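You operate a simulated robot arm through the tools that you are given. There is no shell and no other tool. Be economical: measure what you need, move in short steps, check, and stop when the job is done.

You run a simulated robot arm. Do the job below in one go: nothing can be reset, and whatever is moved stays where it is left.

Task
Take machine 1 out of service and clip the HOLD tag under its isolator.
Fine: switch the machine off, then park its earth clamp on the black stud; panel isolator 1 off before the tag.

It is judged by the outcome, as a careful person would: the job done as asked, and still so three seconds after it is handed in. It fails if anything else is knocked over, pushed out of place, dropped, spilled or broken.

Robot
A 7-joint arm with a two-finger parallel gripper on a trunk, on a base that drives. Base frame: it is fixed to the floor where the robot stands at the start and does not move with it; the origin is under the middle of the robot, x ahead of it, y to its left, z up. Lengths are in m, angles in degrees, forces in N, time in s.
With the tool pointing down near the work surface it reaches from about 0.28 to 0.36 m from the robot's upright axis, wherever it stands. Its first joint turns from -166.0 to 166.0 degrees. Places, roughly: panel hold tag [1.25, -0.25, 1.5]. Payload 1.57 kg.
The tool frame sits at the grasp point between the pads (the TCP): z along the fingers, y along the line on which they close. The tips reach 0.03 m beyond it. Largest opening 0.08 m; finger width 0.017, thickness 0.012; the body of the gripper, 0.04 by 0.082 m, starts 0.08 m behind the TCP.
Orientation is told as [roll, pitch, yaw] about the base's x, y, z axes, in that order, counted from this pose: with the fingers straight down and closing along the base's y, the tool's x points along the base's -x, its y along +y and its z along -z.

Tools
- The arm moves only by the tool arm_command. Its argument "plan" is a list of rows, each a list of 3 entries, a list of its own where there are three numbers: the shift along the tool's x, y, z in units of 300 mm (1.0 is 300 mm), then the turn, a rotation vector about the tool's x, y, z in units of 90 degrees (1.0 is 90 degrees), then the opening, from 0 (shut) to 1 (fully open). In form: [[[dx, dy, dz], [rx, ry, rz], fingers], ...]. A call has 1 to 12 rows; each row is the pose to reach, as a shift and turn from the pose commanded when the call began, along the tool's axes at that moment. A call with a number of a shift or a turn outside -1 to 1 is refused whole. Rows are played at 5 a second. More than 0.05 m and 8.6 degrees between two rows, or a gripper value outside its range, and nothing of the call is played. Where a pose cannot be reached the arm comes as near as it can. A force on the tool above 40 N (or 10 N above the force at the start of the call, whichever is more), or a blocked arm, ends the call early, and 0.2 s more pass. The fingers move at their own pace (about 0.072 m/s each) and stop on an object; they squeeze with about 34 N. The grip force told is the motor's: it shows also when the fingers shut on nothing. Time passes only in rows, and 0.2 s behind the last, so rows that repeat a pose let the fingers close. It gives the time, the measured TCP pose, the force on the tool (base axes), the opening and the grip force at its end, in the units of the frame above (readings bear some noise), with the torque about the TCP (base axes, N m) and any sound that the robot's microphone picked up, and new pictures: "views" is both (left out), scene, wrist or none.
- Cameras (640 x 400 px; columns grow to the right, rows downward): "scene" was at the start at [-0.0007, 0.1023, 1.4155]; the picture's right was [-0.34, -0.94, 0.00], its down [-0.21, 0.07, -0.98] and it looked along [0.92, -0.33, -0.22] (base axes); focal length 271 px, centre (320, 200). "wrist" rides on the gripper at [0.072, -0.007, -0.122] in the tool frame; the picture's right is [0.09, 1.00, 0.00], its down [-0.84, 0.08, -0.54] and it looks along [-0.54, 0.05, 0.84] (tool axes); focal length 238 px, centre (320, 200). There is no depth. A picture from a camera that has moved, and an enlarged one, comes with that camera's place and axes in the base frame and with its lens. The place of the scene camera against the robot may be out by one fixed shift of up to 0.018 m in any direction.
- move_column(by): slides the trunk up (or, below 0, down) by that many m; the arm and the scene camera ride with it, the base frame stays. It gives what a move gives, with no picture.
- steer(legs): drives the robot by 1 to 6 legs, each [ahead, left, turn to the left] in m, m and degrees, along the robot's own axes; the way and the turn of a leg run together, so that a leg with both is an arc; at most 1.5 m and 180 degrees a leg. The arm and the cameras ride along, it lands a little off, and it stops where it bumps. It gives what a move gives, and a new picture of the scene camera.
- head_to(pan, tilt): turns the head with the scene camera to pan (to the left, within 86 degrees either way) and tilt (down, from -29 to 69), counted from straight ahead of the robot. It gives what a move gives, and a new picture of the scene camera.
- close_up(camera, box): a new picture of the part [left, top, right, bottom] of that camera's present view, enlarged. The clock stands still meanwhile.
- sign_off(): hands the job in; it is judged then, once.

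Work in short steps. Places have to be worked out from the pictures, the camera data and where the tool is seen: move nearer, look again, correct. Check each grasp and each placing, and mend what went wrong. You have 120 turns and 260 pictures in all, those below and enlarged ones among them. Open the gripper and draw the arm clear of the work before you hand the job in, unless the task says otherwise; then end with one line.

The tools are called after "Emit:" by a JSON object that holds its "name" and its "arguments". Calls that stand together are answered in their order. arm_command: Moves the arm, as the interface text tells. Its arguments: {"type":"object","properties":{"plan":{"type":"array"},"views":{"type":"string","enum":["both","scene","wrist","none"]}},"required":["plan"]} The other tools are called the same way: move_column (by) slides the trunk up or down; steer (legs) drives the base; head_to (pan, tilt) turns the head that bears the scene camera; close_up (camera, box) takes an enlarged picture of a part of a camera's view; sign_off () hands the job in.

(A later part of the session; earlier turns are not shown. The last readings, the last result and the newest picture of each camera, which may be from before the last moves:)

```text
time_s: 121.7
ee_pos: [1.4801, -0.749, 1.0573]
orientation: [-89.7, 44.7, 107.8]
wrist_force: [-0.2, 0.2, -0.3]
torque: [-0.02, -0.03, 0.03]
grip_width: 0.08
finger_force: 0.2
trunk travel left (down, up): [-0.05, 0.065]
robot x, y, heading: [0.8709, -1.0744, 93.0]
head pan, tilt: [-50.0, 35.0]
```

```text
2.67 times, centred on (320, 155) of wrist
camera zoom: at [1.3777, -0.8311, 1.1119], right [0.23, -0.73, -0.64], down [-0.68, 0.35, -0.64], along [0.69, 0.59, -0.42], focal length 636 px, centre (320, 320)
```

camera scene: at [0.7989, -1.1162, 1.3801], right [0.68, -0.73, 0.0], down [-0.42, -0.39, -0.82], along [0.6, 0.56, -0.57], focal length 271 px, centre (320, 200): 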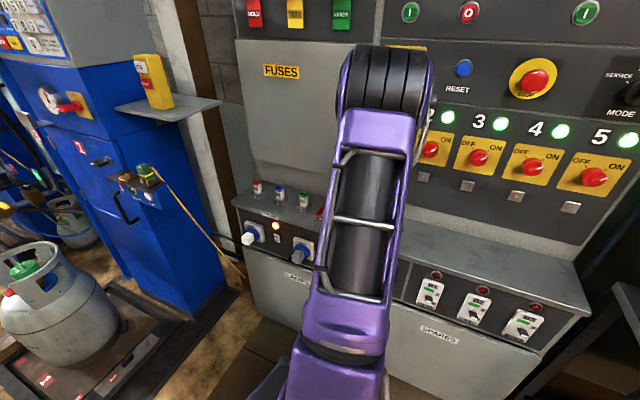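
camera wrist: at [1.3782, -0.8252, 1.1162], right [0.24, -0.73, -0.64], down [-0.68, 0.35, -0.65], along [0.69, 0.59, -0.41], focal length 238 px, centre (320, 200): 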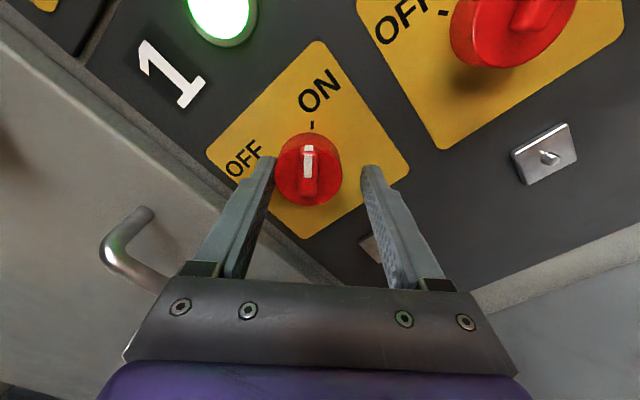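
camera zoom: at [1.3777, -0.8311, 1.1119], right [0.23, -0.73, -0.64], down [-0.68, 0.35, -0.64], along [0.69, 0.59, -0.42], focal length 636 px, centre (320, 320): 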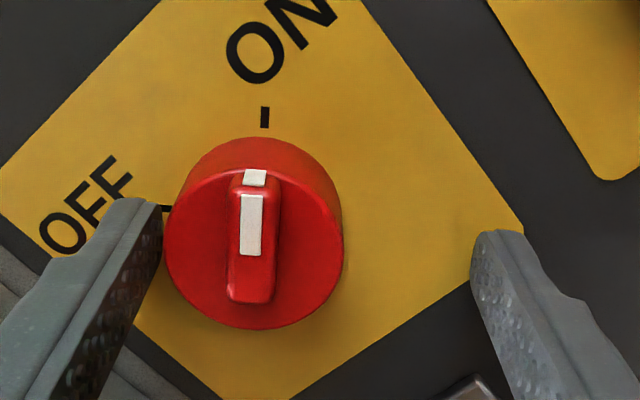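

I mis-scaled the crop: the knob centre is actually about -15 mm in tool y and +6 mm in tool x. I shift there (tips 3 mm off the plate) and close.

Emit:
{"name": "arm_command", "arguments": {"plan": [[[0.01, -0.026, 0], [0, 0, 0], 1], [[0.02, -0.052, 0], [0, 0, 0], 1], [[0.02, -0.052, 0], [0, 0, 0], 0.8], [[0.02, -0.052, 0], [0, 0, 0], 0.6], [[0.02, -0.052, 0], [0, 0, 0], 0.4], [[0.02, -0.052, 0], [0, 0, 0], 0.3], [[0.02, -0.052, 0], [0, 0, 0], 0.3]]}}

Emit:
{"name": "close_up", "arguments": {"camera": "wrist", "box": [240, 80, 400, 180]}}

```text
time_s: 123.3
ee_pos: [1.4777, -0.7436, 1.0716]
orientation: [-89.8, 44.8, 107.8]
wrist_force: [0.8, -2.8, -2.4]
torque: [0.19, -0.52, 0.41]
grip_width: 0.0418
finger_force: 45.1
trunk travel left (down, up): [-0.05, 0.065]
robot x, y, heading: [0.8687, -1.0744, 93.3]
head pan, tilt: [-50.0, 35.0]
camera scene: at [0.8003, -1.1176, 1.3799], right [0.68, -0.73, 0.0], down [-0.42, -0.39, -0.82], along [0.6, 0.56, -0.57], focal length 271 px, centre (320, 200)
camera wrist: at [1.3756, -0.8244, 1.1272], right [0.23, -0.73, -0.64], down [-0.68, 0.35, -0.64], along [0.69, 0.59, -0.42], focal length 238 px, centre (320, 200)
```

scene: 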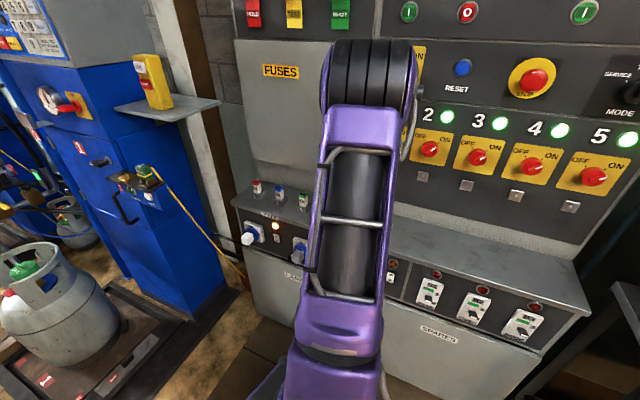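
wrist: 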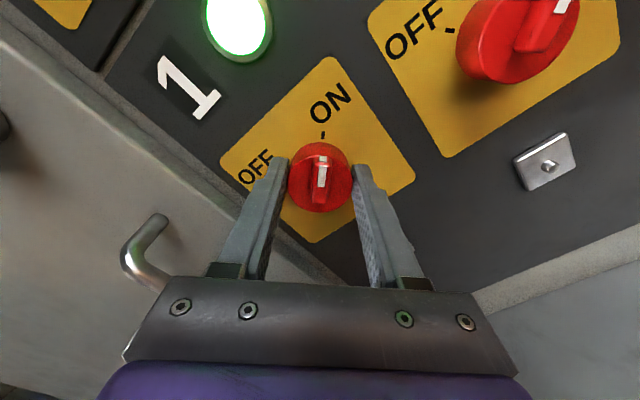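

```text
4.00 times, centred on (320, 130) of wrist
camera zoom: at [1.3756, -0.8244, 1.1272], right [0.23, -0.73, -0.64], down [-0.68, 0.35, -0.64], along [0.69, 0.59, -0.42], focal length 953 px, centre (320, 480)
```

zoom: 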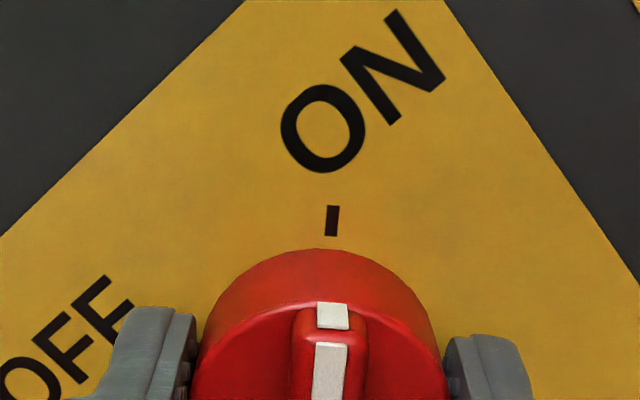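

Clean centred grip (41.8 mm, small forces). I turn it 90° counter-clockwise.

Emit:
{"name": "arm_command", "arguments": {"plan": [[[0, 0, 0], [0, 0, -0.085], 0.3], [[0, 0, 0], [0, 0, -0.17], 0.3], [[0, 0, 0], [0, 0, -0.255], 0.3], [[0, 0, 0], [0, 0, -0.34], 0.3], [[0, 0, 0], [0, 0, -0.425], 0.3], [[0, 0, 0], [0, 0, -0.51], 0.3], [[0, 0, 0], [0, 0, -0.595], 0.3], [[0, 0, 0], [0, 0, -0.68], 0.3], [[0, 0, 0], [0, 0, -0.765], 0.3], [[0, 0, 0], [0, 0, -0.85], 0.3], [[0, 0, 0], [0, 0, -0.935], 0.3], [[0, 0, 0], [0, 0, -1.0], 0.3]]}}

```text
time_s: 125.9
ee_pos: [1.4773, -0.7405, 1.0716]
orientation: [89.9, 45.1, -72.2]
wrist_force: [13.8, 18.8, 10.8]
torque: [0.38, -0.55, 1.25]
grip_width: 0.0417
finger_force: 45.0
trunk travel left (down, up): [-0.05, 0.065]
robot x, y, heading: [0.8683, -1.0733, 93.2]
head pan, tilt: [-50.0, 35.0]
camera scene: at [0.8006, -1.1162, 1.38], right [0.68, -0.73, 0.0], down [-0.42, -0.39, -0.82], along [0.6, 0.56, -0.57], focal length 271 px, centre (320, 200)
camera wrist: at [1.3436, -0.7254, 1.1178], right [0.2, -0.61, 0.77], down [-0.32, -0.78, -0.54], along [0.93, -0.14, -0.35], focal length 238 px, centre (320, 200)
```

scene: 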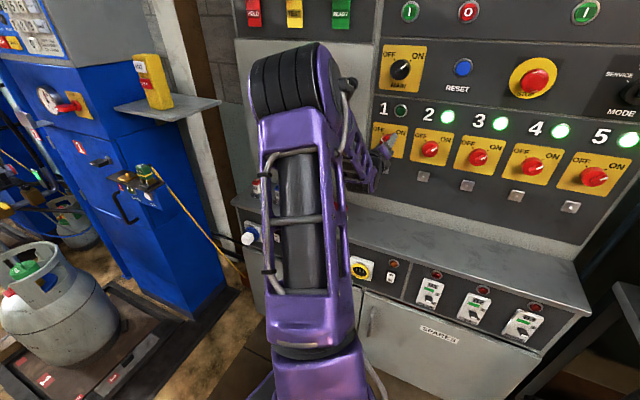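
wrist: 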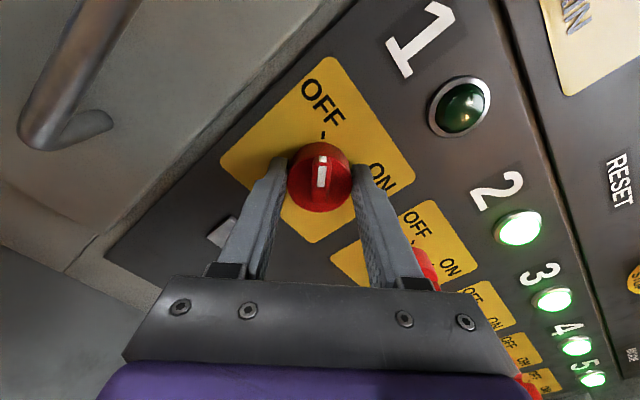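

Lamp 1 is out and the pointer is at OFF. I release, back off 9 cm and roll to camera-on-top.

Emit:
{"name": "arm_command", "arguments": {"plan": [[[0, 0, 0], [0, 0, 0], 0.6], [[0, 0, 0], [0, 0, 0], 0.9], [[0, 0, 0], [0, 0, 0], 1], [[0, 0, -0.15], [0, 0, 0], 1], [[0, 0, -0.3], [0, 0, 0], 1], [[0, 0, -0.3], [0, 0, 0.085], 1], [[0, 0, -0.3], [0, 0, 0.17], 1], [[0, 0, -0.3], [0, 0, 0.255], 1], [[0, 0, -0.3], [0, 0, 0.34], 1], [[0, 0, -0.3], [0, 0, 0.425], 1], [[0, 0, -0.3], [0, 0, 0.5], 1], [[0, 0, -0.3], [0, 0, 0.5], 1]]}}

Emit:
{"name": "close_up", "arguments": {"camera": "wrist", "box": [220, 60, 420, 200]}}

```text
time_s: 128.5
ee_pos: [1.392, -0.7708, 1.072]
orientation: [-62.4, 89.6, 135.1]
wrist_force: [0.1, 0.7, -0.2]
torque: [-0.01, 0.04, -0.03]
grip_width: 0.08
finger_force: 0.1
trunk travel left (down, up): [-0.05, 0.065]
robot x, y, heading: [0.8674, -1.0745, 93.0]
head pan, tilt: [-50.0, 35.0]
camera scene: at [0.8002, -1.1175, 1.38], right [0.68, -0.73, 0.0], down [-0.42, -0.39, -0.82], along [0.6, 0.56, -0.57], focal length 271 px, centre (320, 200)
camera wrist: at [1.2731, -0.8019, 1.1443], right [0.3, -0.95, 0.09], down [-0.5, -0.23, -0.84], along [0.81, 0.21, -0.54], focal length 238 px, centre (320, 200)
```

scene: 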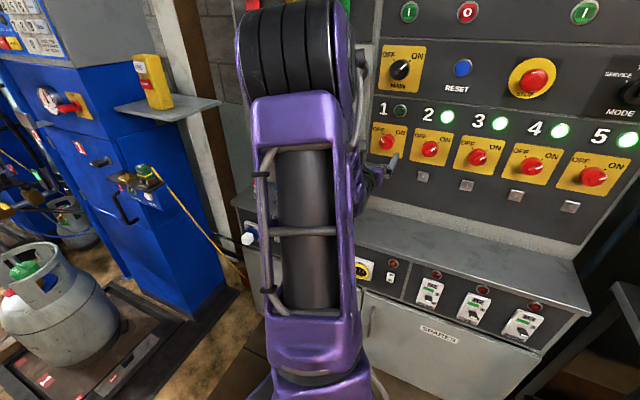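
wrist: 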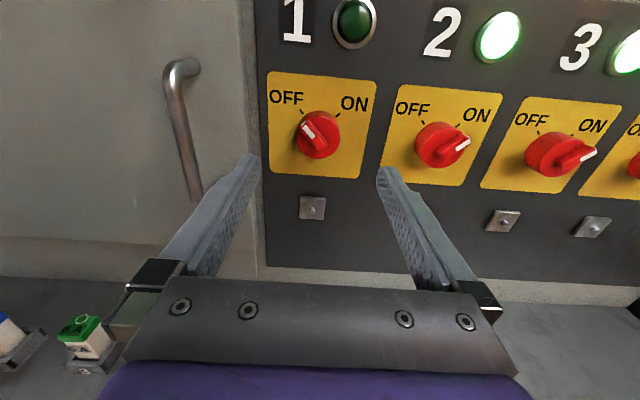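

```text
2.86 times, centred on (320, 130) of wrist
camera zoom: at [1.2731, -0.8019, 1.1443], right [0.3, -0.95, 0.09], down [-0.5, -0.23, -0.84], along [0.81, 0.21, -0.54], focal length 681 px, centre (320, 400)
```

zoom: 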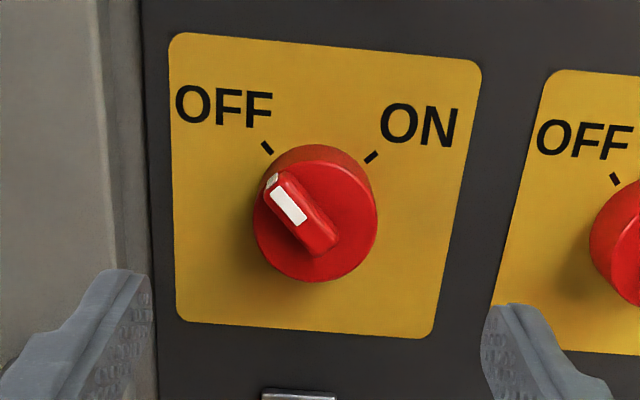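

Isolator 1 reads OFF. The clip plate is right beneath at about (1.50, -0.733, 0.978). Next the HOLD tag: I retract, raise the hand, then drive ahead (leftwards along the panel) 0.3 m.

Emit:
{"name": "arm_command", "arguments": {"plan": [[[0, 0, -0.16], [0, 0, 0], 1], [[0, 0, -0.32], [0, 0, 0], 1], [[0.1, 0, -0.45], [0, 0, 0], 1], [[0.25, 0, -0.5], [0, 0, 0], 1], [[0.4, 0, -0.5], [0, 0, 0], 1], [[0.55, 0, -0.5], [0, 0, 0], 1], [[0.7, 0, -0.5], [0, 0, 0], 1], [[0.83, 0, -0.5], [0, 0, 0], 1]], "views": "none"}}

Emit:
{"name": "steer", "arguments": {"legs": [[0.3, 0, 0]]}}

Emit:
{"name": "close_up", "arguments": {"camera": "wrist", "box": [0, 0, 640, 400]}}

```text
time_s: 130.3
ee_pos: [1.2712, -0.7848, 1.2454]
orientation: [43.4, 80.9, -119.2]
wrist_force: [0.1, 0.9, -0.2]
torque: [0.02, 0.0, -0.03]
grip_width: 0.08
finger_force: 0.1
out of reach, approached as far as the arm can: row 3, 4
trunk travel left (down, up): [-0.05, 0.065]
robot x, y, heading: [0.8671, -1.0716, 92.9]
head pan, tilt: [-50.0, 35.0]
stopped in row 8: the arm was blocked; the commanded pose is now the measured one
```

```text
time_s: 132.4
ee_pos: [1.2565, -0.4894, 1.246]
orientation: [43.8, 80.8, -119.1]
wrist_force: [-0.4, -0.7, 0.8]
torque: [-0.01, 0.02, 0.01]
grip_width: 0.0802
finger_force: 0.1
trunk travel left (down, up): [-0.05, 0.065]
robot x, y, heading: [0.8524, -0.7787, 92.8]
head pan, tilt: [-50.0, 35.0]
camera scene: at [0.7585, -0.8439, 1.3345], right [0.7, -0.71, 0.0], down [-0.67, -0.66, -0.33], along [0.24, 0.23, -0.94], focal length 271 px, centre (320, 200)
```

scene: 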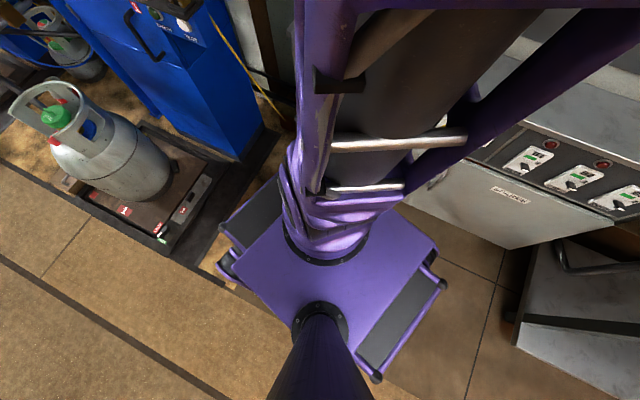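

```text
1.00 times, centred on (320, 200) of wrist (not enlarged: the box is as wide or as high as the picture)
camera zoom: at [1.1432, -0.5093, 1.3305], right [0.31, -0.93, 0.2], down [-0.56, -0.35, -0.75], along [0.77, 0.12, -0.62], focal length 238 px, centre (320, 200)
```

zoom: 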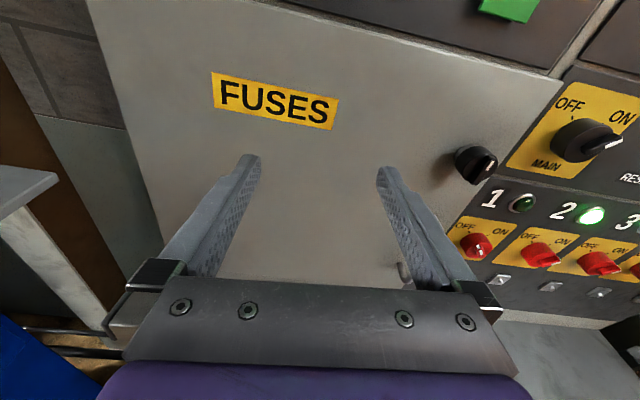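

The raised elbow brushed against the camera head and tilted it. I move the hand left (away from the head) and up toward the HOLD tag, levelling the tool.

Emit:
{"name": "arm_command", "arguments": {"plan": [[[0, -0.12, 0], [0, 0.015, 0.014], 1], [[0, -0.25, 0.02], [0, 0.03, 0.028], 1], [[0.08, -0.37, 0.04], [0, 0.045, 0.042], 1], [[0.2, -0.37, 0.06], [0, 0.06, 0.057], 1], [[0.32, -0.37, 0.08], [0, 0.075, 0.071], 1], [[0.4, -0.37, 0.08], [0, 0.075, 0.071], 1]], "views": "wrist"}}

```text
time_s: 133.8
ee_pos: [1.2529, -0.3608, 1.3497]
orientation: [-169.5, 89.8, 27.7]
wrist_force: [-0.5, -0.1, 0.2]
torque: [0.02, -0.04, 0.0]
grip_width: 0.08
finger_force: 0.1
trunk travel left (down, up): [-0.05, 0.065]
robot x, y, heading: [0.8531, -0.7766, 92.8]
head pan, tilt: [-50.0, 35.0]
camera wrist: at [1.1348, -0.3911, 1.421], right [0.29, -0.95, 0.09], down [-0.49, -0.23, -0.84], along [0.82, 0.2, -0.54], focal length 238 px, centre (320, 200)
```

wrist: 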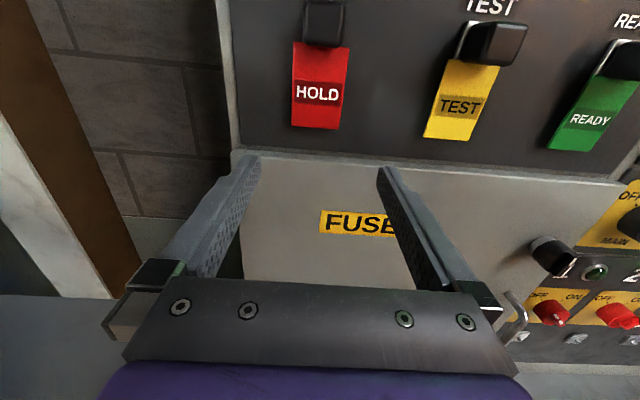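

I see the HOLD tag clearly: red card below a black block. Zooming in to understand how it hangs.

Emit:
{"name": "close_up", "arguments": {"camera": "wrist", "box": [260, 0, 380, 140]}}

Emit:
{"name": "close_up", "arguments": {"camera": "wrist", "box": [420, 0, 640, 160]}}

Emit:
{"name": "head_to", "arguments": {"pan": -75, "tilt": 5}}

```text
2.86 times, centred on (320, 70) of wrist
camera zoom: at [1.1348, -0.3911, 1.421], right [0.29, -0.95, 0.09], down [-0.49, -0.23, -0.84], along [0.82, 0.2, -0.54], focal length 681 px, centre (320, 571)
```

zoom: 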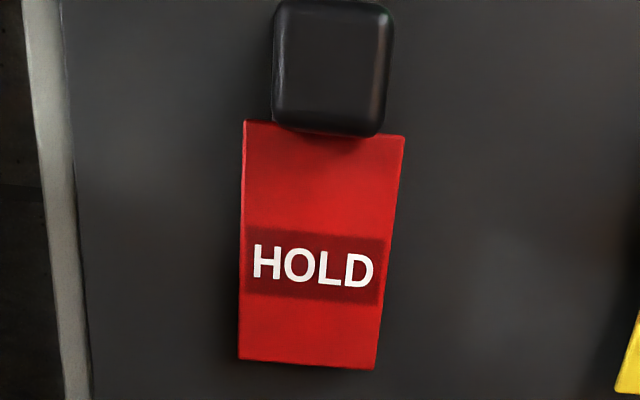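

```text
2.50 times, centred on (530, 80) of wrist
camera zoom: at [1.1348, -0.3911, 1.421], right [0.29, -0.95, 0.09], down [-0.49, -0.23, -0.84], along [0.82, 0.2, -0.54], focal length 596 px, centre (-205, 500)
```

zoom: 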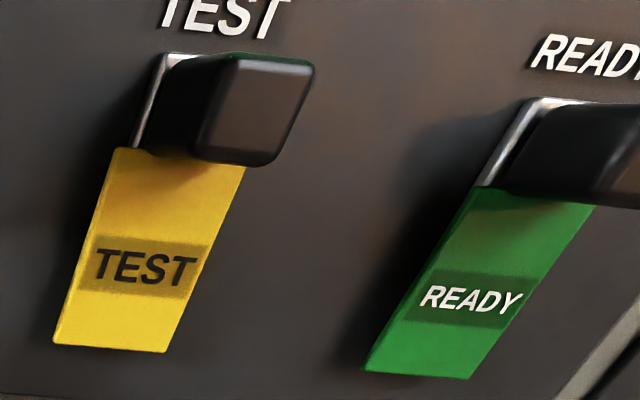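

```text
time_s: 134.7
ee_pos: [1.2537, -0.3607, 1.3481]
orientation: [-163.2, 89.8, 34.1]
wrist_force: [0.1, 0.4, -0.3]
torque: [-0.04, 0.0, 0.02]
grip_width: 0.08
finger_force: 0.0
trunk travel left (down, up): [-0.05, 0.065]
robot x, y, heading: [0.8564, -0.7787, 92.9]
head pan, tilt: [-75.0, 5.0]
camera scene: at [0.8079, -0.8531, 1.4281], right [0.31, -0.95, 0.0], down [-0.08, -0.03, -1.0], along [0.95, 0.31, -0.09], focal length 271 px, centre (320, 200)
```

scene: 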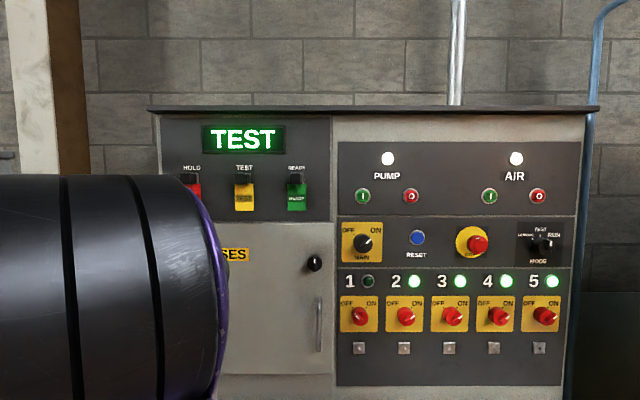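

The tag's black block (about 32 mm wide) stands off a metal clip plate at about (1.346, -0.328, 1.437). I raise the hand 89 mm to face it.

Emit:
{"name": "arm_command", "arguments": {"plan": [[[0.12, -0.012, 0], [0, 0, 0], 1], [[0.24, -0.012, 0], [0, 0, 0], 1], [[0.296, -0.012, 0], [0, 0, 0], 1], [[0.296, -0.012, 0], [0, 0, 0], 1]]}}

Emit:
{"name": "close_up", "arguments": {"camera": "wrist", "box": [240, 80, 400, 180]}}

```text
time_s: 135.7
ee_pos: [1.2531, -0.358, 1.4375]
orientation: [-156.1, 89.9, 41.1]
wrist_force: [0.3, 0.7, -0.4]
torque: [0.03, 0.01, -0.03]
grip_width: 0.0799
finger_force: 0.1
trunk travel left (down, up): [-0.05, 0.065]
robot x, y, heading: [0.8561, -0.7782, 93.0]
head pan, tilt: [-75.0, 5.0]
camera scene: at [0.8079, -0.8532, 1.4282], right [0.31, -0.95, 0.0], down [-0.08, -0.03, -1.0], along [0.95, 0.31, -0.09], focal length 271 px, centre (320, 200)
camera wrist: at [1.1339, -0.3882, 1.5095], right [0.29, -0.95, 0.09], down [-0.49, -0.23, -0.84], along [0.82, 0.2, -0.54], focal length 238 px, centre (320, 200)
```

scene: 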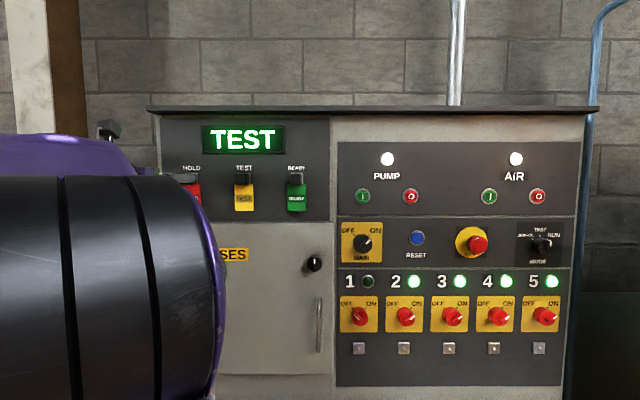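
wrist: 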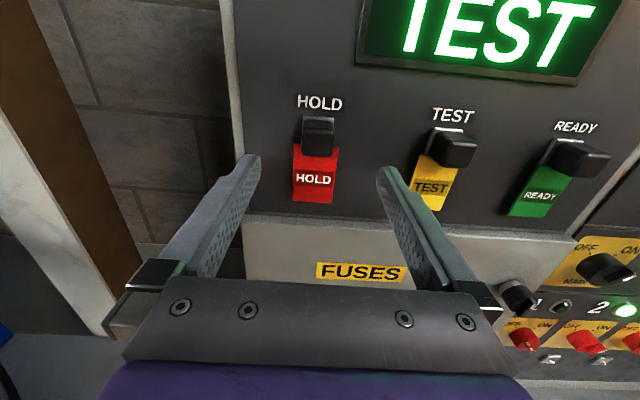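

```text
4.00 times, centred on (320, 130) of wrist
camera zoom: at [1.1339, -0.3882, 1.5095], right [0.29, -0.95, 0.09], down [-0.49, -0.23, -0.84], along [0.82, 0.2, -0.54], focal length 953 px, centre (320, 480)
```

zoom: 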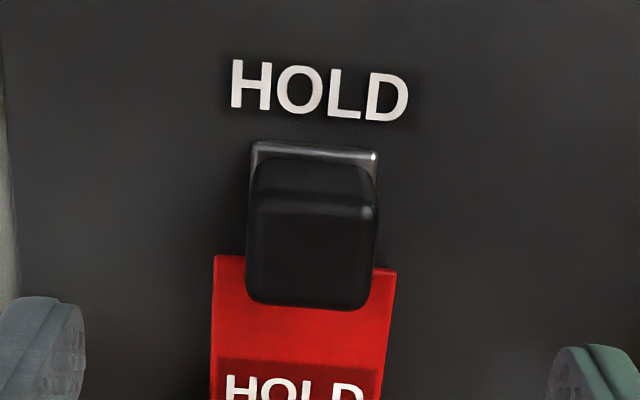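

Aligned; block front about 85 mm ahead. I advance 84 mm and close on the block.

Emit:
{"name": "arm_command", "arguments": {"plan": [[[-0.003, -0.006, 0.12], [0, 0, 0], 1], [[-0.003, -0.006, 0.22], [0, 0, 0], 1], [[-0.003, -0.006, 0.28], [0, 0, 0], 1], [[-0.003, -0.006, 0.28], [0, 0, 0], 0.8], [[-0.003, -0.006, 0.28], [0, 0, 0], 0.6], [[-0.003, -0.006, 0.28], [0, 0, 0], 0.4], [[-0.003, -0.006, 0.28], [0, 0, 0], 0.25], [[-0.003, -0.006, 0.28], [0, 0, 0], 0.25]], "views": "wrist"}}

Emit:
{"name": "close_up", "arguments": {"camera": "wrist", "box": [240, 100, 400, 220]}}

```text
time_s: 137.5
ee_pos: [1.3334, -0.3311, 1.4381]
orientation: [-172.5, 89.9, 24.9]
wrist_force: [1.1, 4.1, 1.3]
torque: [-0.02, -0.02, 0.6]
grip_width: 0.0288
finger_force: 33.8
trunk travel left (down, up): [-0.05, 0.065]
robot x, y, heading: [0.8528, -0.7796, 92.7]
head pan, tilt: [-75.0, 5.0]
camera wrist: at [1.2138, -0.3616, 1.5096], right [0.3, -0.95, 0.09], down [-0.49, -0.23, -0.84], along [0.82, 0.2, -0.54], focal length 238 px, centre (320, 200)
```

wrist: 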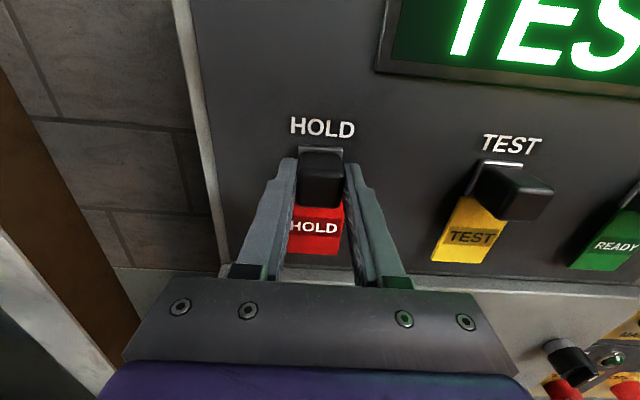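

```text
3.33 times, centred on (320, 160) of wrist
camera zoom: at [1.2138, -0.3616, 1.5096], right [0.3, -0.95, 0.09], down [-0.49, -0.23, -0.84], along [0.82, 0.2, -0.54], focal length 794 px, centre (320, 333)
```

zoom: 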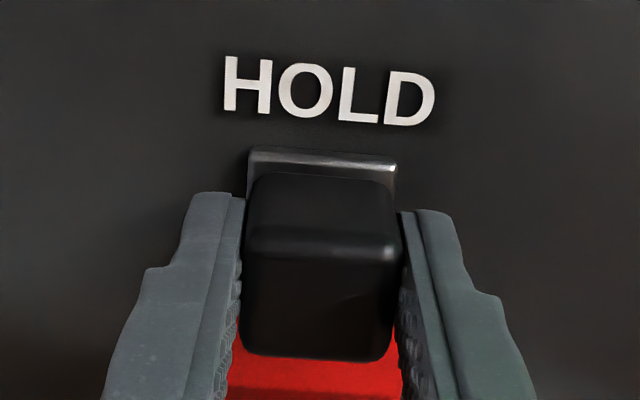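

Block gripped (29 mm). I pull it straight out, slowly.

Emit:
{"name": "arm_command", "arguments": {"plan": [[[0, 0, -0.02], [0, 0, 0], 0.25], [[0, 0, -0.06], [0, 0, 0], 0.25], [[0, 0, -0.13], [0, 0, 0], 0.25], [[0, 0, -0.25], [0, 0, 0], 0.25], [[0, 0, -0.25], [0, 0, 0], 0.25]], "views": "both"}}

Emit:
{"name": "close_up", "arguments": {"camera": "wrist", "box": [220, 80, 420, 220]}}

```text
time_s: 138.7
ee_pos: [1.2622, -0.3558, 1.4374]
orientation: [-153.4, 89.9, 43.8]
wrist_force: [0.0, 0.1, -0.9]
torque: [-0.01, 0.03, 0.02]
grip_width: 0.0288
finger_force: 34.1
trunk travel left (down, up): [-0.05, 0.065]
robot x, y, heading: [0.8562, -0.7794, 93.1]
head pan, tilt: [-75.0, 5.0]
camera scene: at [0.8078, -0.8533, 1.4281], right [0.31, -0.95, 0.0], down [-0.08, -0.03, -1.0], along [0.95, 0.31, -0.09], focal length 271 px, centre (320, 200)
camera wrist: at [1.1436, -0.3855, 1.5091], right [0.29, -0.95, 0.09], down [-0.49, -0.23, -0.84], along [0.82, 0.2, -0.54], focal length 238 px, centre (320, 200)
```

scene: 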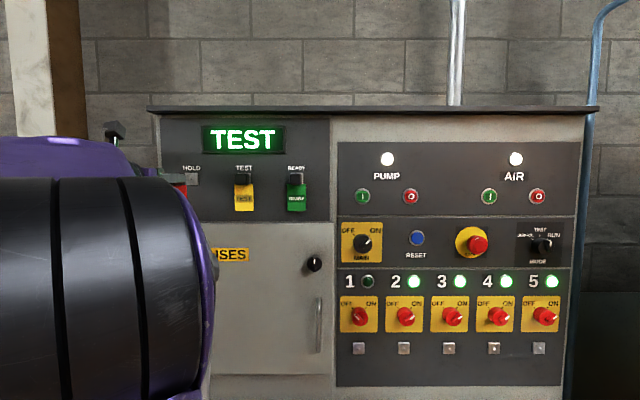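
wrist: 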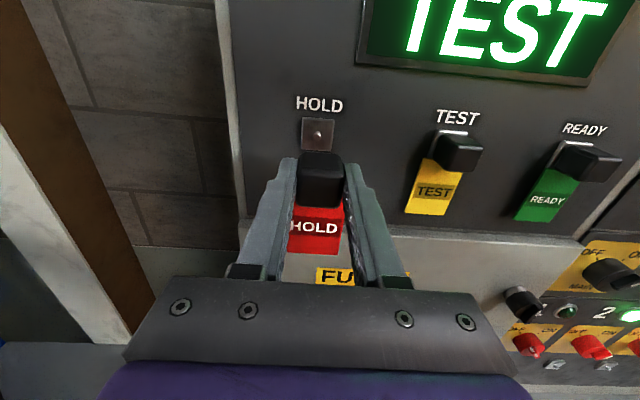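

```text
2.86 times, centred on (320, 150) of wrist
camera zoom: at [1.1436, -0.3855, 1.5091], right [0.29, -0.95, 0.09], down [-0.49, -0.23, -0.84], along [0.82, 0.2, -0.54], focal length 681 px, centre (320, 343)
```

zoom: 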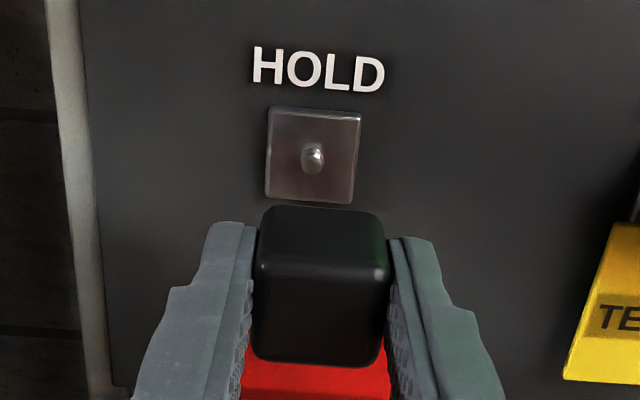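

Tag is free; its clip has a plate with a pin, seen at (317,135) from a 75 mm standoff — a useful reference. I drive back 0.30 m (rightwards along the panel).

Emit:
{"name": "steer", "arguments": {"legs": [[-0.3, 0, 0]]}}

Emit:
{"name": "arm_command", "arguments": {"plan": [[[-0.12, 0, 0], [0, 0, 0], 0.25], [[-0.27, 0.03, 0], [0, 0, 0], 0.25], [[-0.42, 0.06, 0], [0, 0, 0], 0.25], [[-0.57, 0.1, 0.02], [0, 0, 0], 0.25], [[-0.72, 0.14, 0.05], [0, 0, 0], 0.25], [[-0.85, 0.2, 0.08], [0, 0, 0], 0.25], [[-0.97, 0.25, 0.1], [0, 0, 0], 0.25]]}}

```text
time_s: 140.8
ee_pos: [1.2792, -0.653, 1.4358]
orientation: [-164.4, 89.9, 32.8]
wrist_force: [-0.2, 0.4, -0.3]
torque: [-0.01, -0.01, -0.03]
grip_width: 0.0287
finger_force: 33.7
trunk travel left (down, up): [-0.05, 0.065]
robot x, y, heading: [0.8703, -1.0755, 92.8]
head pan, tilt: [-75.0, 5.0]
camera scene: at [0.8221, -1.1507, 1.4282], right [0.3, -0.95, 0.0], down [-0.08, -0.03, -1.0], along [0.95, 0.3, -0.09], focal length 271 px, centre (320, 200)
```

scene: 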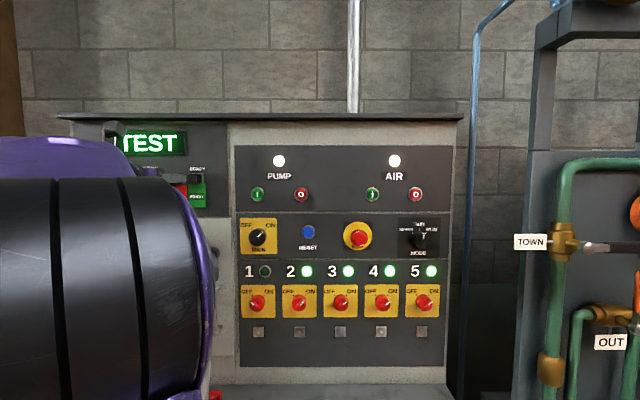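

```text
time_s: 142.3
ee_pos: [1.3297, -0.7186, 1.1451]
orientation: [-167.7, 89.9, 29.4]
wrist_force: [-0.2, 0.4, 0.2]
torque: [0.01, 0.03, 0.0]
grip_width: 0.0286
finger_force: 33.7
trunk travel left (down, up): [-0.05, 0.065]
robot x, y, heading: [0.8673, -1.0769, 92.5]
head pan, tilt: [-75.0, 5.0]
camera scene: at [0.822, -1.1508, 1.4282], right [0.3, -0.95, 0.0], down [-0.08, -0.03, -1.0], along [0.95, 0.3, -0.09], focal length 271 px, centre (320, 200)
camera wrist: at [1.2105, -0.7487, 1.2171], right [0.29, -0.95, 0.09], down [-0.49, -0.23, -0.84], along [0.82, 0.2, -0.54], focal length 238 px, centre (320, 200)
```

scene: 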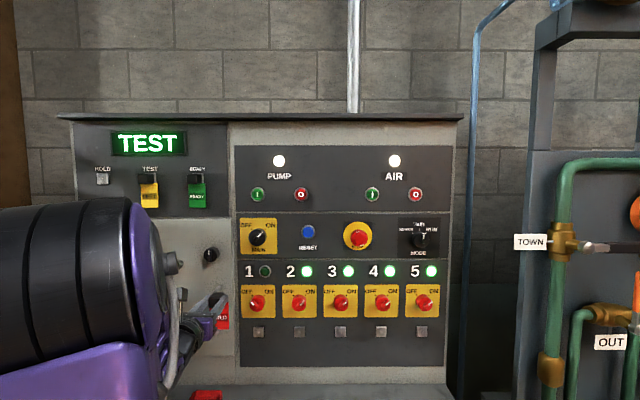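
wrist: 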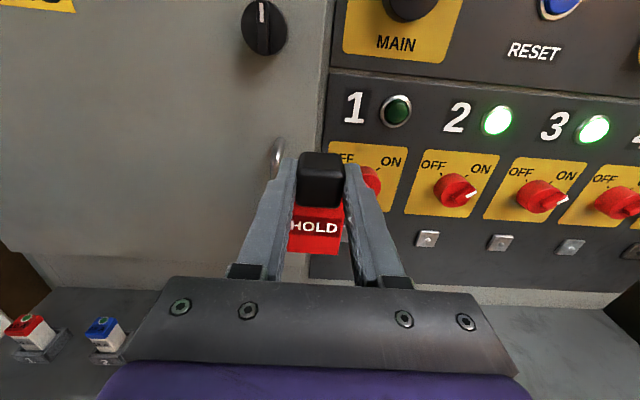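

All good. I move to the 75 mm standoff in front of clip 1, keeping the tag a touch high.

Emit:
{"name": "arm_command", "arguments": {"plan": [[[-0.1, 0.05, 0], [0, 0, 0], 0.25], [[-0.22, 0.11, 0.03], [0, 0, 0], 0.25], [[-0.35, 0.17, 0.07], [0, 0, 0], 0.25], [[-0.47, 0.218, 0.12], [0, 0, 0], 0.25], [[-0.55, 0.218, 0.148], [0, 0, 0], 0.25], [[-0.55, 0.218, 0.148], [0, 0, 0], 0.25]]}}

Emit:
{"name": "close_up", "arguments": {"camera": "wrist", "box": [220, 80, 420, 220]}}

```text
time_s: 143.8
ee_pos: [1.3911, -0.766, 0.9834]
orientation: [-155.9, 89.9, 41.2]
wrist_force: [0.8, -0.6, 0.0]
torque: [-0.03, 0.01, -0.01]
grip_width: 0.0288
finger_force: 34.3
trunk travel left (down, up): [-0.05, 0.065]
robot x, y, heading: [0.8681, -1.0739, 92.7]
head pan, tilt: [-75.0, 5.0]
camera scene: at [0.8221, -1.1507, 1.4282], right [0.3, -0.95, 0.0], down [-0.08, -0.03, -1.0], along [0.95, 0.3, -0.09], focal length 271 px, centre (320, 200)
camera wrist: at [1.272, -0.7959, 1.054], right [0.29, -0.95, 0.09], down [-0.49, -0.23, -0.84], along [0.82, 0.2, -0.54], focal length 238 px, centre (320, 200)
```

scene: 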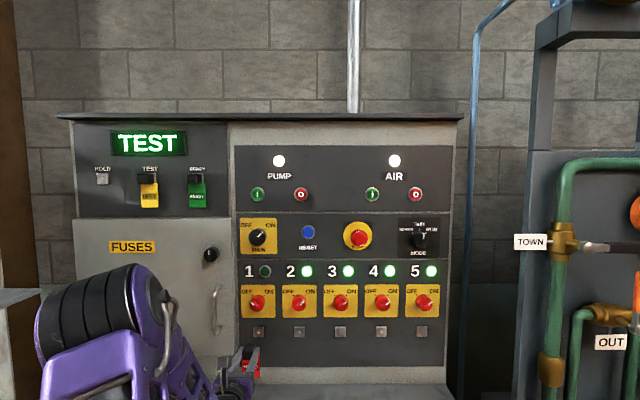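
wrist: 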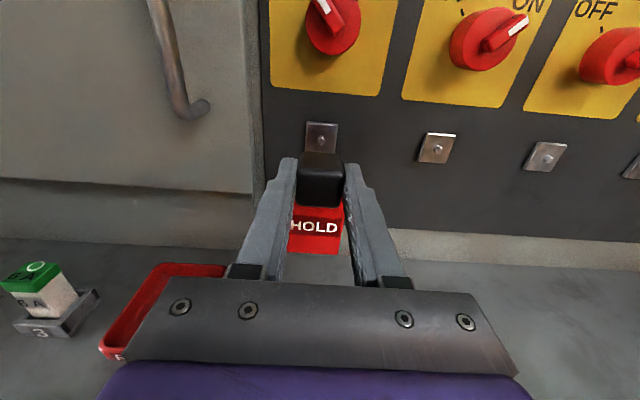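

```text
2.86 times, centred on (320, 150) of wrist
camera zoom: at [1.272, -0.7959, 1.054], right [0.29, -0.95, 0.09], down [-0.49, -0.23, -0.84], along [0.82, 0.2, -0.54], focal length 681 px, centre (320, 343)
```

zoom: 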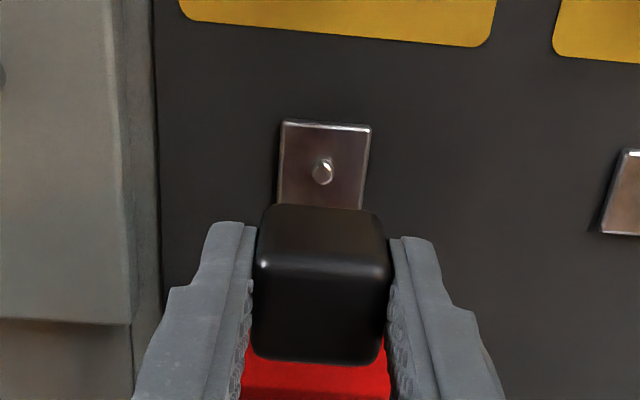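

Pin 1 compares well with the reference: I need ~8–9 mm down and ~2 mm right. I correct and advance 40 mm, then re-check.

Emit:
{"name": "arm_command", "arguments": {"plan": [[[-0.028, 0.006, 0], [0, 0, 0], 0.25], [[-0.028, 0.006, 0.07], [0, 0, 0], 0.25], [[-0.028, 0.006, 0.133], [0, 0, 0], 0.25], [[-0.028, 0.006, 0.133], [0, 0, 0], 0.25]], "views": "none"}}

Emit:
{"name": "close_up", "arguments": {"camera": "wrist", "box": [220, 80, 420, 220]}}

```text
time_s: 144.8
ee_pos: [1.4298, -0.7556, 0.9736]
orientation: [-159.8, 89.9, 37.2]
wrist_force: [-0.1, 1.5, 0.1]
torque: [0.01, -0.01, 0.0]
grip_width: 0.0289
finger_force: 34.0
trunk travel left (down, up): [-0.05, 0.065]
robot x, y, heading: [0.8705, -1.0777, 92.6]
head pan, tilt: [-75.0, 5.0]
```

```text
2.86 times, centred on (320, 150) of wrist
camera zoom: at [1.3115, -0.7857, 1.0452], right [0.29, -0.95, 0.09], down [-0.49, -0.23, -0.84], along [0.82, 0.2, -0.54], focal length 681 px, centre (320, 343)
```

zoom: 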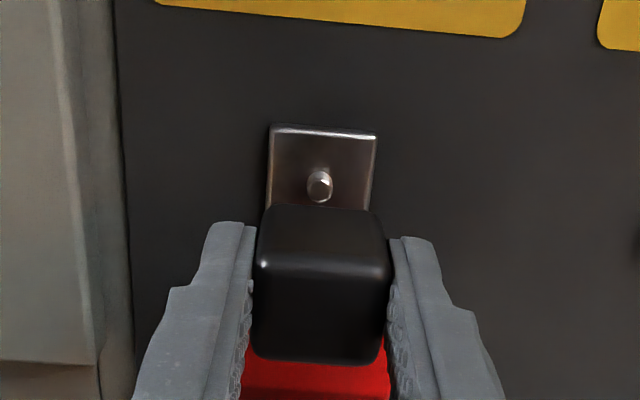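

Remaining standoff ≈36 mm; a ~3 mm rise and ~1 mm right are needed. I correct and push the tag onto the pin gently.

Emit:
{"name": "arm_command", "arguments": {"plan": [[[0.011, 0.0035, 0.01], [0, 0, 0], 0.25], [[0.011, 0.0035, 0.05], [0, 0, 0], 0.25], [[0.011, 0.0035, 0.085], [0, 0, 0], 0.25], [[0.011, 0.0035, 0.1], [0, 0, 0], 0.25], [[0.011, 0.0035, 0.112], [0, 0, 0], 0.25], [[0.011, 0.0035, 0.12], [0, 0, 0], 0.25], [[0.011, 0.0035, 0.12], [0, 0, 0], 0.25]]}}

Emit:
{"name": "close_up", "arguments": {"camera": "wrist", "box": [240, 100, 400, 220]}}

```text
time_s: 146.3
ee_pos: [1.4648, -0.7459, 0.9767]
orientation: [-167.6, 89.8, 29.5]
wrist_force: [0.7, -0.2, 0.1]
torque: [-0.01, -0.01, 0.02]
grip_width: 0.0289
finger_force: 34.0
trunk travel left (down, up): [-0.05, 0.065]
robot x, y, heading: [0.8703, -1.075, 92.8]
head pan, tilt: [-75.0, 5.0]
camera scene: at [0.8221, -1.1507, 1.4282], right [0.3, -0.95, 0.0], down [-0.08, -0.03, -1.0], along [0.95, 0.3, -0.09], focal length 271 px, centre (320, 200)
camera wrist: at [1.3456, -0.7761, 1.0486], right [0.29, -0.95, 0.09], down [-0.49, -0.23, -0.84], along [0.82, 0.2, -0.54], focal length 238 px, centre (320, 200)
```

scene: 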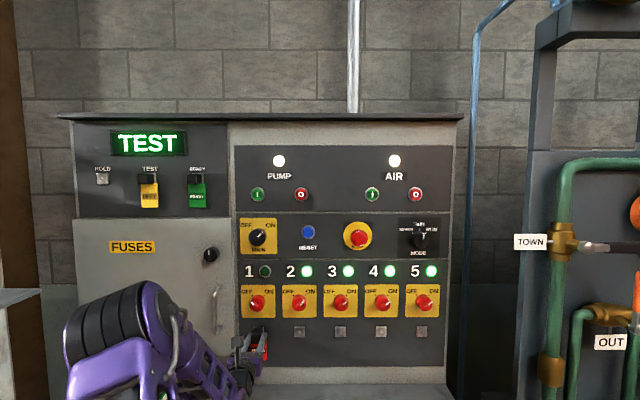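
wrist: 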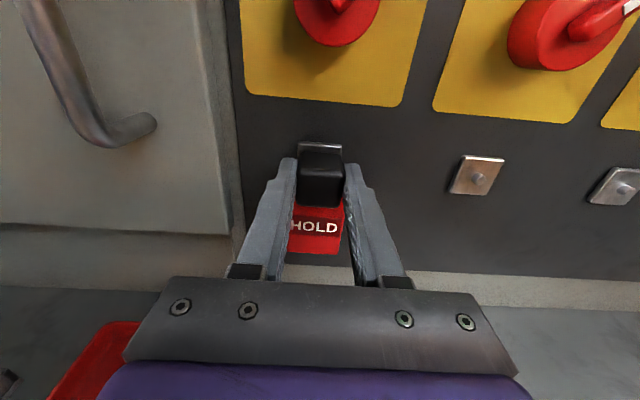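

```text
3.33 times, centred on (320, 160) of wrist
camera zoom: at [1.3456, -0.7761, 1.0486], right [0.29, -0.95, 0.09], down [-0.49, -0.23, -0.84], along [0.82, 0.2, -0.54], focal length 794 px, centre (320, 333)
```

zoom: 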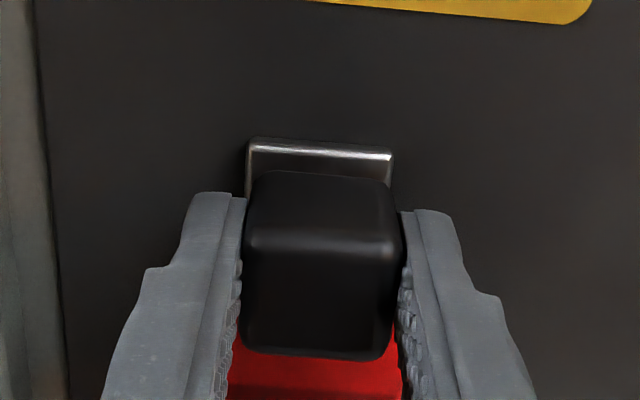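

No contact yet; plate size suggests ~4–5 mm still to go. I advance until contact, raising 1 mm.

Emit:
{"name": "arm_command", "arguments": {"plan": [[[0.003, -0.002, 0.007], [0, 0, 0], 0.25], [[0.003, -0.002, 0.014], [0, 0, 0], 0.25], [[0.003, -0.002, 0.02], [0, 0, 0], 0.25], [[0.003, -0.002, 0.02], [0, 0, 0], 0.25]], "views": "none"}}

Emit:
{"name": "close_up", "arguments": {"camera": "wrist", "box": [240, 100, 400, 220]}}

```text
time_s: 147.3
ee_pos: [1.4682, -0.7444, 0.9781]
orientation: [-166.6, 89.9, 30.4]
wrist_force: [-26.6, -11.7, -0.3]
torque: [-0.04, 0.04, 0.59]
grip_width: 0.0293
finger_force: 34.1
trunk travel left (down, up): [-0.05, 0.065]
robot x, y, heading: [0.8666, -1.0786, 92.8]
head pan, tilt: [-75.0, 5.0]
```

```text
3.33 times, centred on (320, 160) of wrist
camera zoom: at [1.349, -0.7743, 1.0496], right [0.29, -0.95, 0.09], down [-0.49, -0.23, -0.84], along [0.82, 0.2, -0.54], focal length 794 px, centre (320, 333)
```

zoom: 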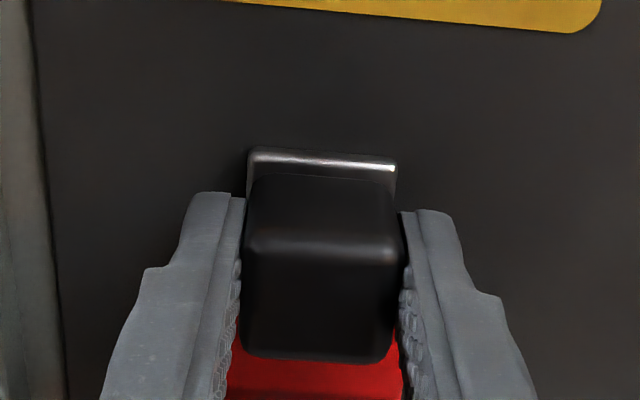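

Now the view matches the original hanging picture exactly, with 29 N contact: the tag is seated. I ease the push and open the fingers.

Emit:
{"name": "arm_command", "arguments": {"plan": [[[0, 0, -0.003], [0, 0, 0], 0.25], [[0, 0, -0.003], [0, 0, 0], 0.45], [[0, 0, -0.003], [0, 0, 0], 0.7], [[0, 0, -0.003], [0, 0, 0], 1], [[0, 0, -0.003], [0, 0, 0], 1], [[0, 0, -0.003], [0, 0, 0], 1]]}}

Emit:
{"name": "close_up", "arguments": {"camera": "wrist", "box": [220, 100, 420, 250]}}

```text
time_s: 148.8
ee_pos: [1.4693, -0.7448, 0.9759]
orientation: [-163.8, 89.8, 33.3]
wrist_force: [-0.4, 0.3, 0.2]
torque: [-0.02, 0.01, 0.01]
grip_width: 0.0802
finger_force: 0.1
trunk travel left (down, up): [-0.05, 0.065]
robot x, y, heading: [0.8713, -1.0777, 92.5]
head pan, tilt: [-75.0, 5.0]
camera scene: at [0.8221, -1.1508, 1.4282], right [0.3, -0.95, 0.0], down [-0.08, -0.03, -1.0], along [0.95, 0.3, -0.09], focal length 271 px, centre (320, 200)
camera wrist: at [1.3503, -0.7741, 1.0487], right [0.29, -0.95, 0.09], down [-0.49, -0.23, -0.84], along [0.82, 0.2, -0.54], focal length 238 px, centre (320, 200)
```

scene: 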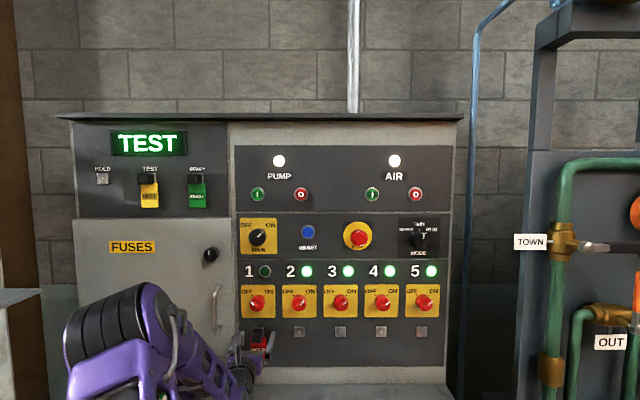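
wrist: 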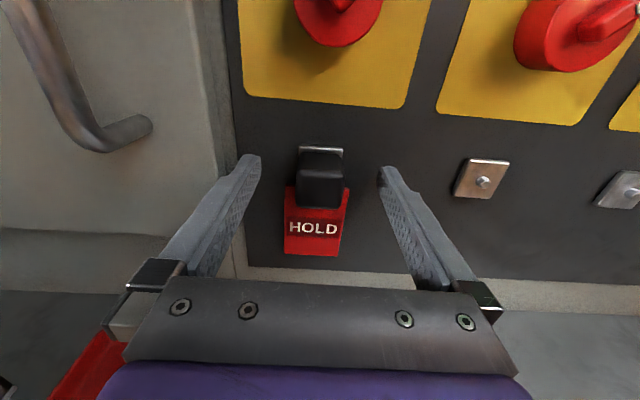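

```text
2.67 times, centred on (320, 175) of wrist
camera zoom: at [1.3503, -0.7741, 1.0487], right [0.29, -0.95, 0.09], down [-0.49, -0.23, -0.84], along [0.82, 0.2, -0.54], focal length 636 px, centre (320, 267)
```

zoom: 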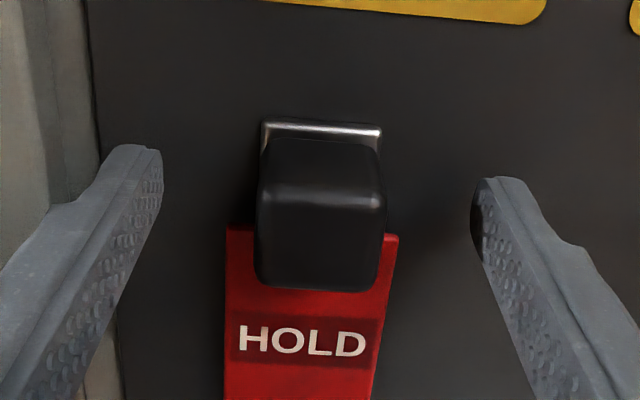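

The tag hangs by itself on clip 1. I back the hand straight out 13 cm and check everything.

Emit:
{"name": "arm_command", "arguments": {"plan": [[[0, 0, -0.1], [0, 0, 0], 1], [[0, 0, -0.2], [0, 0, 0], 1], [[0, 0, -0.32], [0, 0, 0], 1], [[0, 0, -0.43], [0, 0, 0], 1], [[0, 0, -0.43], [0, 0, 0], 1]]}}

Emit:
{"name": "close_up", "arguments": {"camera": "scene", "box": [220, 220, 440, 380]}}

Emit:
{"name": "head_to", "arguments": {"pan": -30, "tilt": 15}}

Emit:
{"name": "close_up", "arguments": {"camera": "scene", "box": [260, 120, 560, 320]}}

```text
time_s: 149.9
ee_pos: [1.3465, -0.7817, 0.9763]
orientation: [-160.2, 89.8, 36.7]
wrist_force: [0.1, -1.2, -0.1]
torque: [0.02, 0.0, -0.01]
grip_width: 0.08
finger_force: 0.0
trunk travel left (down, up): [-0.05, 0.065]
robot x, y, heading: [0.867, -1.0744, 92.7]
head pan, tilt: [-75.0, 5.0]
camera scene: at [0.822, -1.1508, 1.4282], right [0.3, -0.95, 0.0], down [-0.08, -0.03, -1.0], along [0.95, 0.3, -0.09], focal length 271 px, centre (320, 200)
camera wrist: at [1.227, -0.8127, 1.0483], right [0.29, -0.95, 0.09], down [-0.49, -0.23, -0.84], along [0.82, 0.2, -0.54], focal length 238 px, centre (320, 200)
```

scene: 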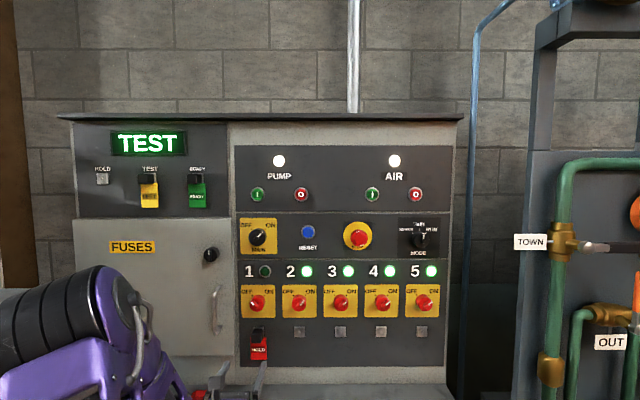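
wrist: 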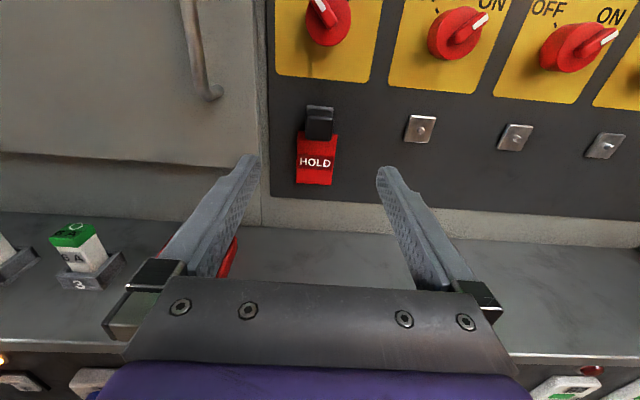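

```text
2.50 times, centred on (330, 300) of scene
camera zoom: at [0.822, -1.1508, 1.4282], right [0.3, -0.95, 0.0], down [-0.08, -0.03, -1.0], along [0.95, 0.3, -0.09], focal length 677 px, centre (295, -50)
```

zoom: 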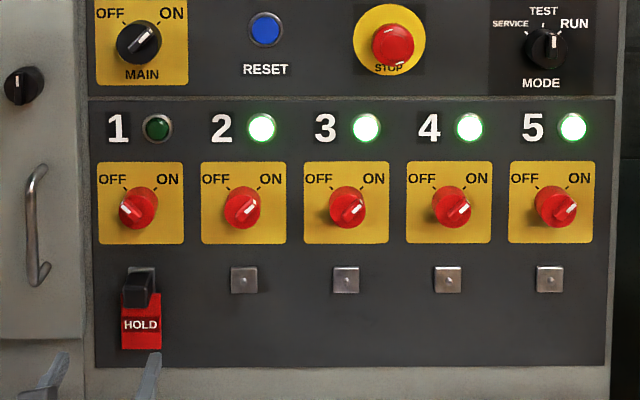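

```text
time_s: 151.1
ee_pos: [1.3471, -0.783, 0.9763]
orientation: [-163.2, 89.8, 33.8]
wrist_force: [0.6, 0.0, -0.4]
torque: [0.0, 0.01, 0.05]
grip_width: 0.0799
finger_force: 0.1
trunk travel left (down, up): [-0.05, 0.065]
robot x, y, heading: [0.8669, -1.0767, 92.5]
head pan, tilt: [-30.0, 15.0]
camera scene: at [0.7775, -1.0957, 1.412], right [0.89, -0.46, 0.0], down [-0.12, -0.23, -0.97], along [0.44, 0.86, -0.26], focal length 271 px, centre (320, 200)
```

scene: 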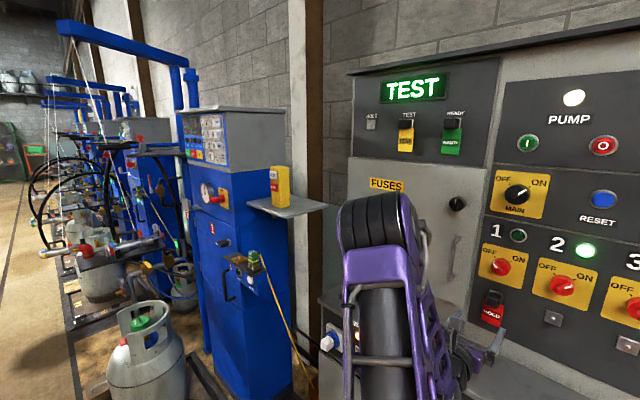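

```text
2.00 times, centred on (410, 220) of scene
camera zoom: at [0.7775, -1.0957, 1.412], right [0.89, -0.46, 0.0], down [-0.12, -0.23, -0.97], along [0.44, 0.86, -0.26], focal length 542 px, centre (140, 160)
```

zoom: 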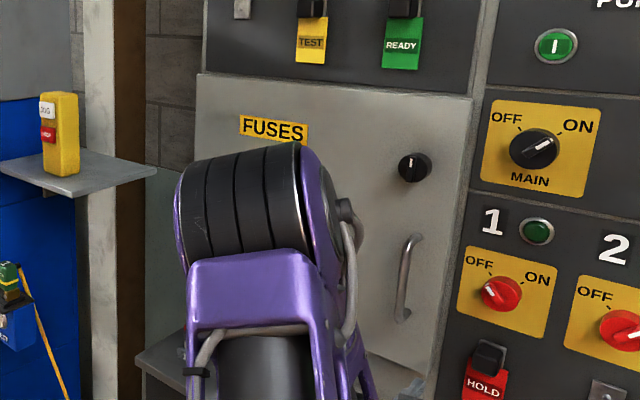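

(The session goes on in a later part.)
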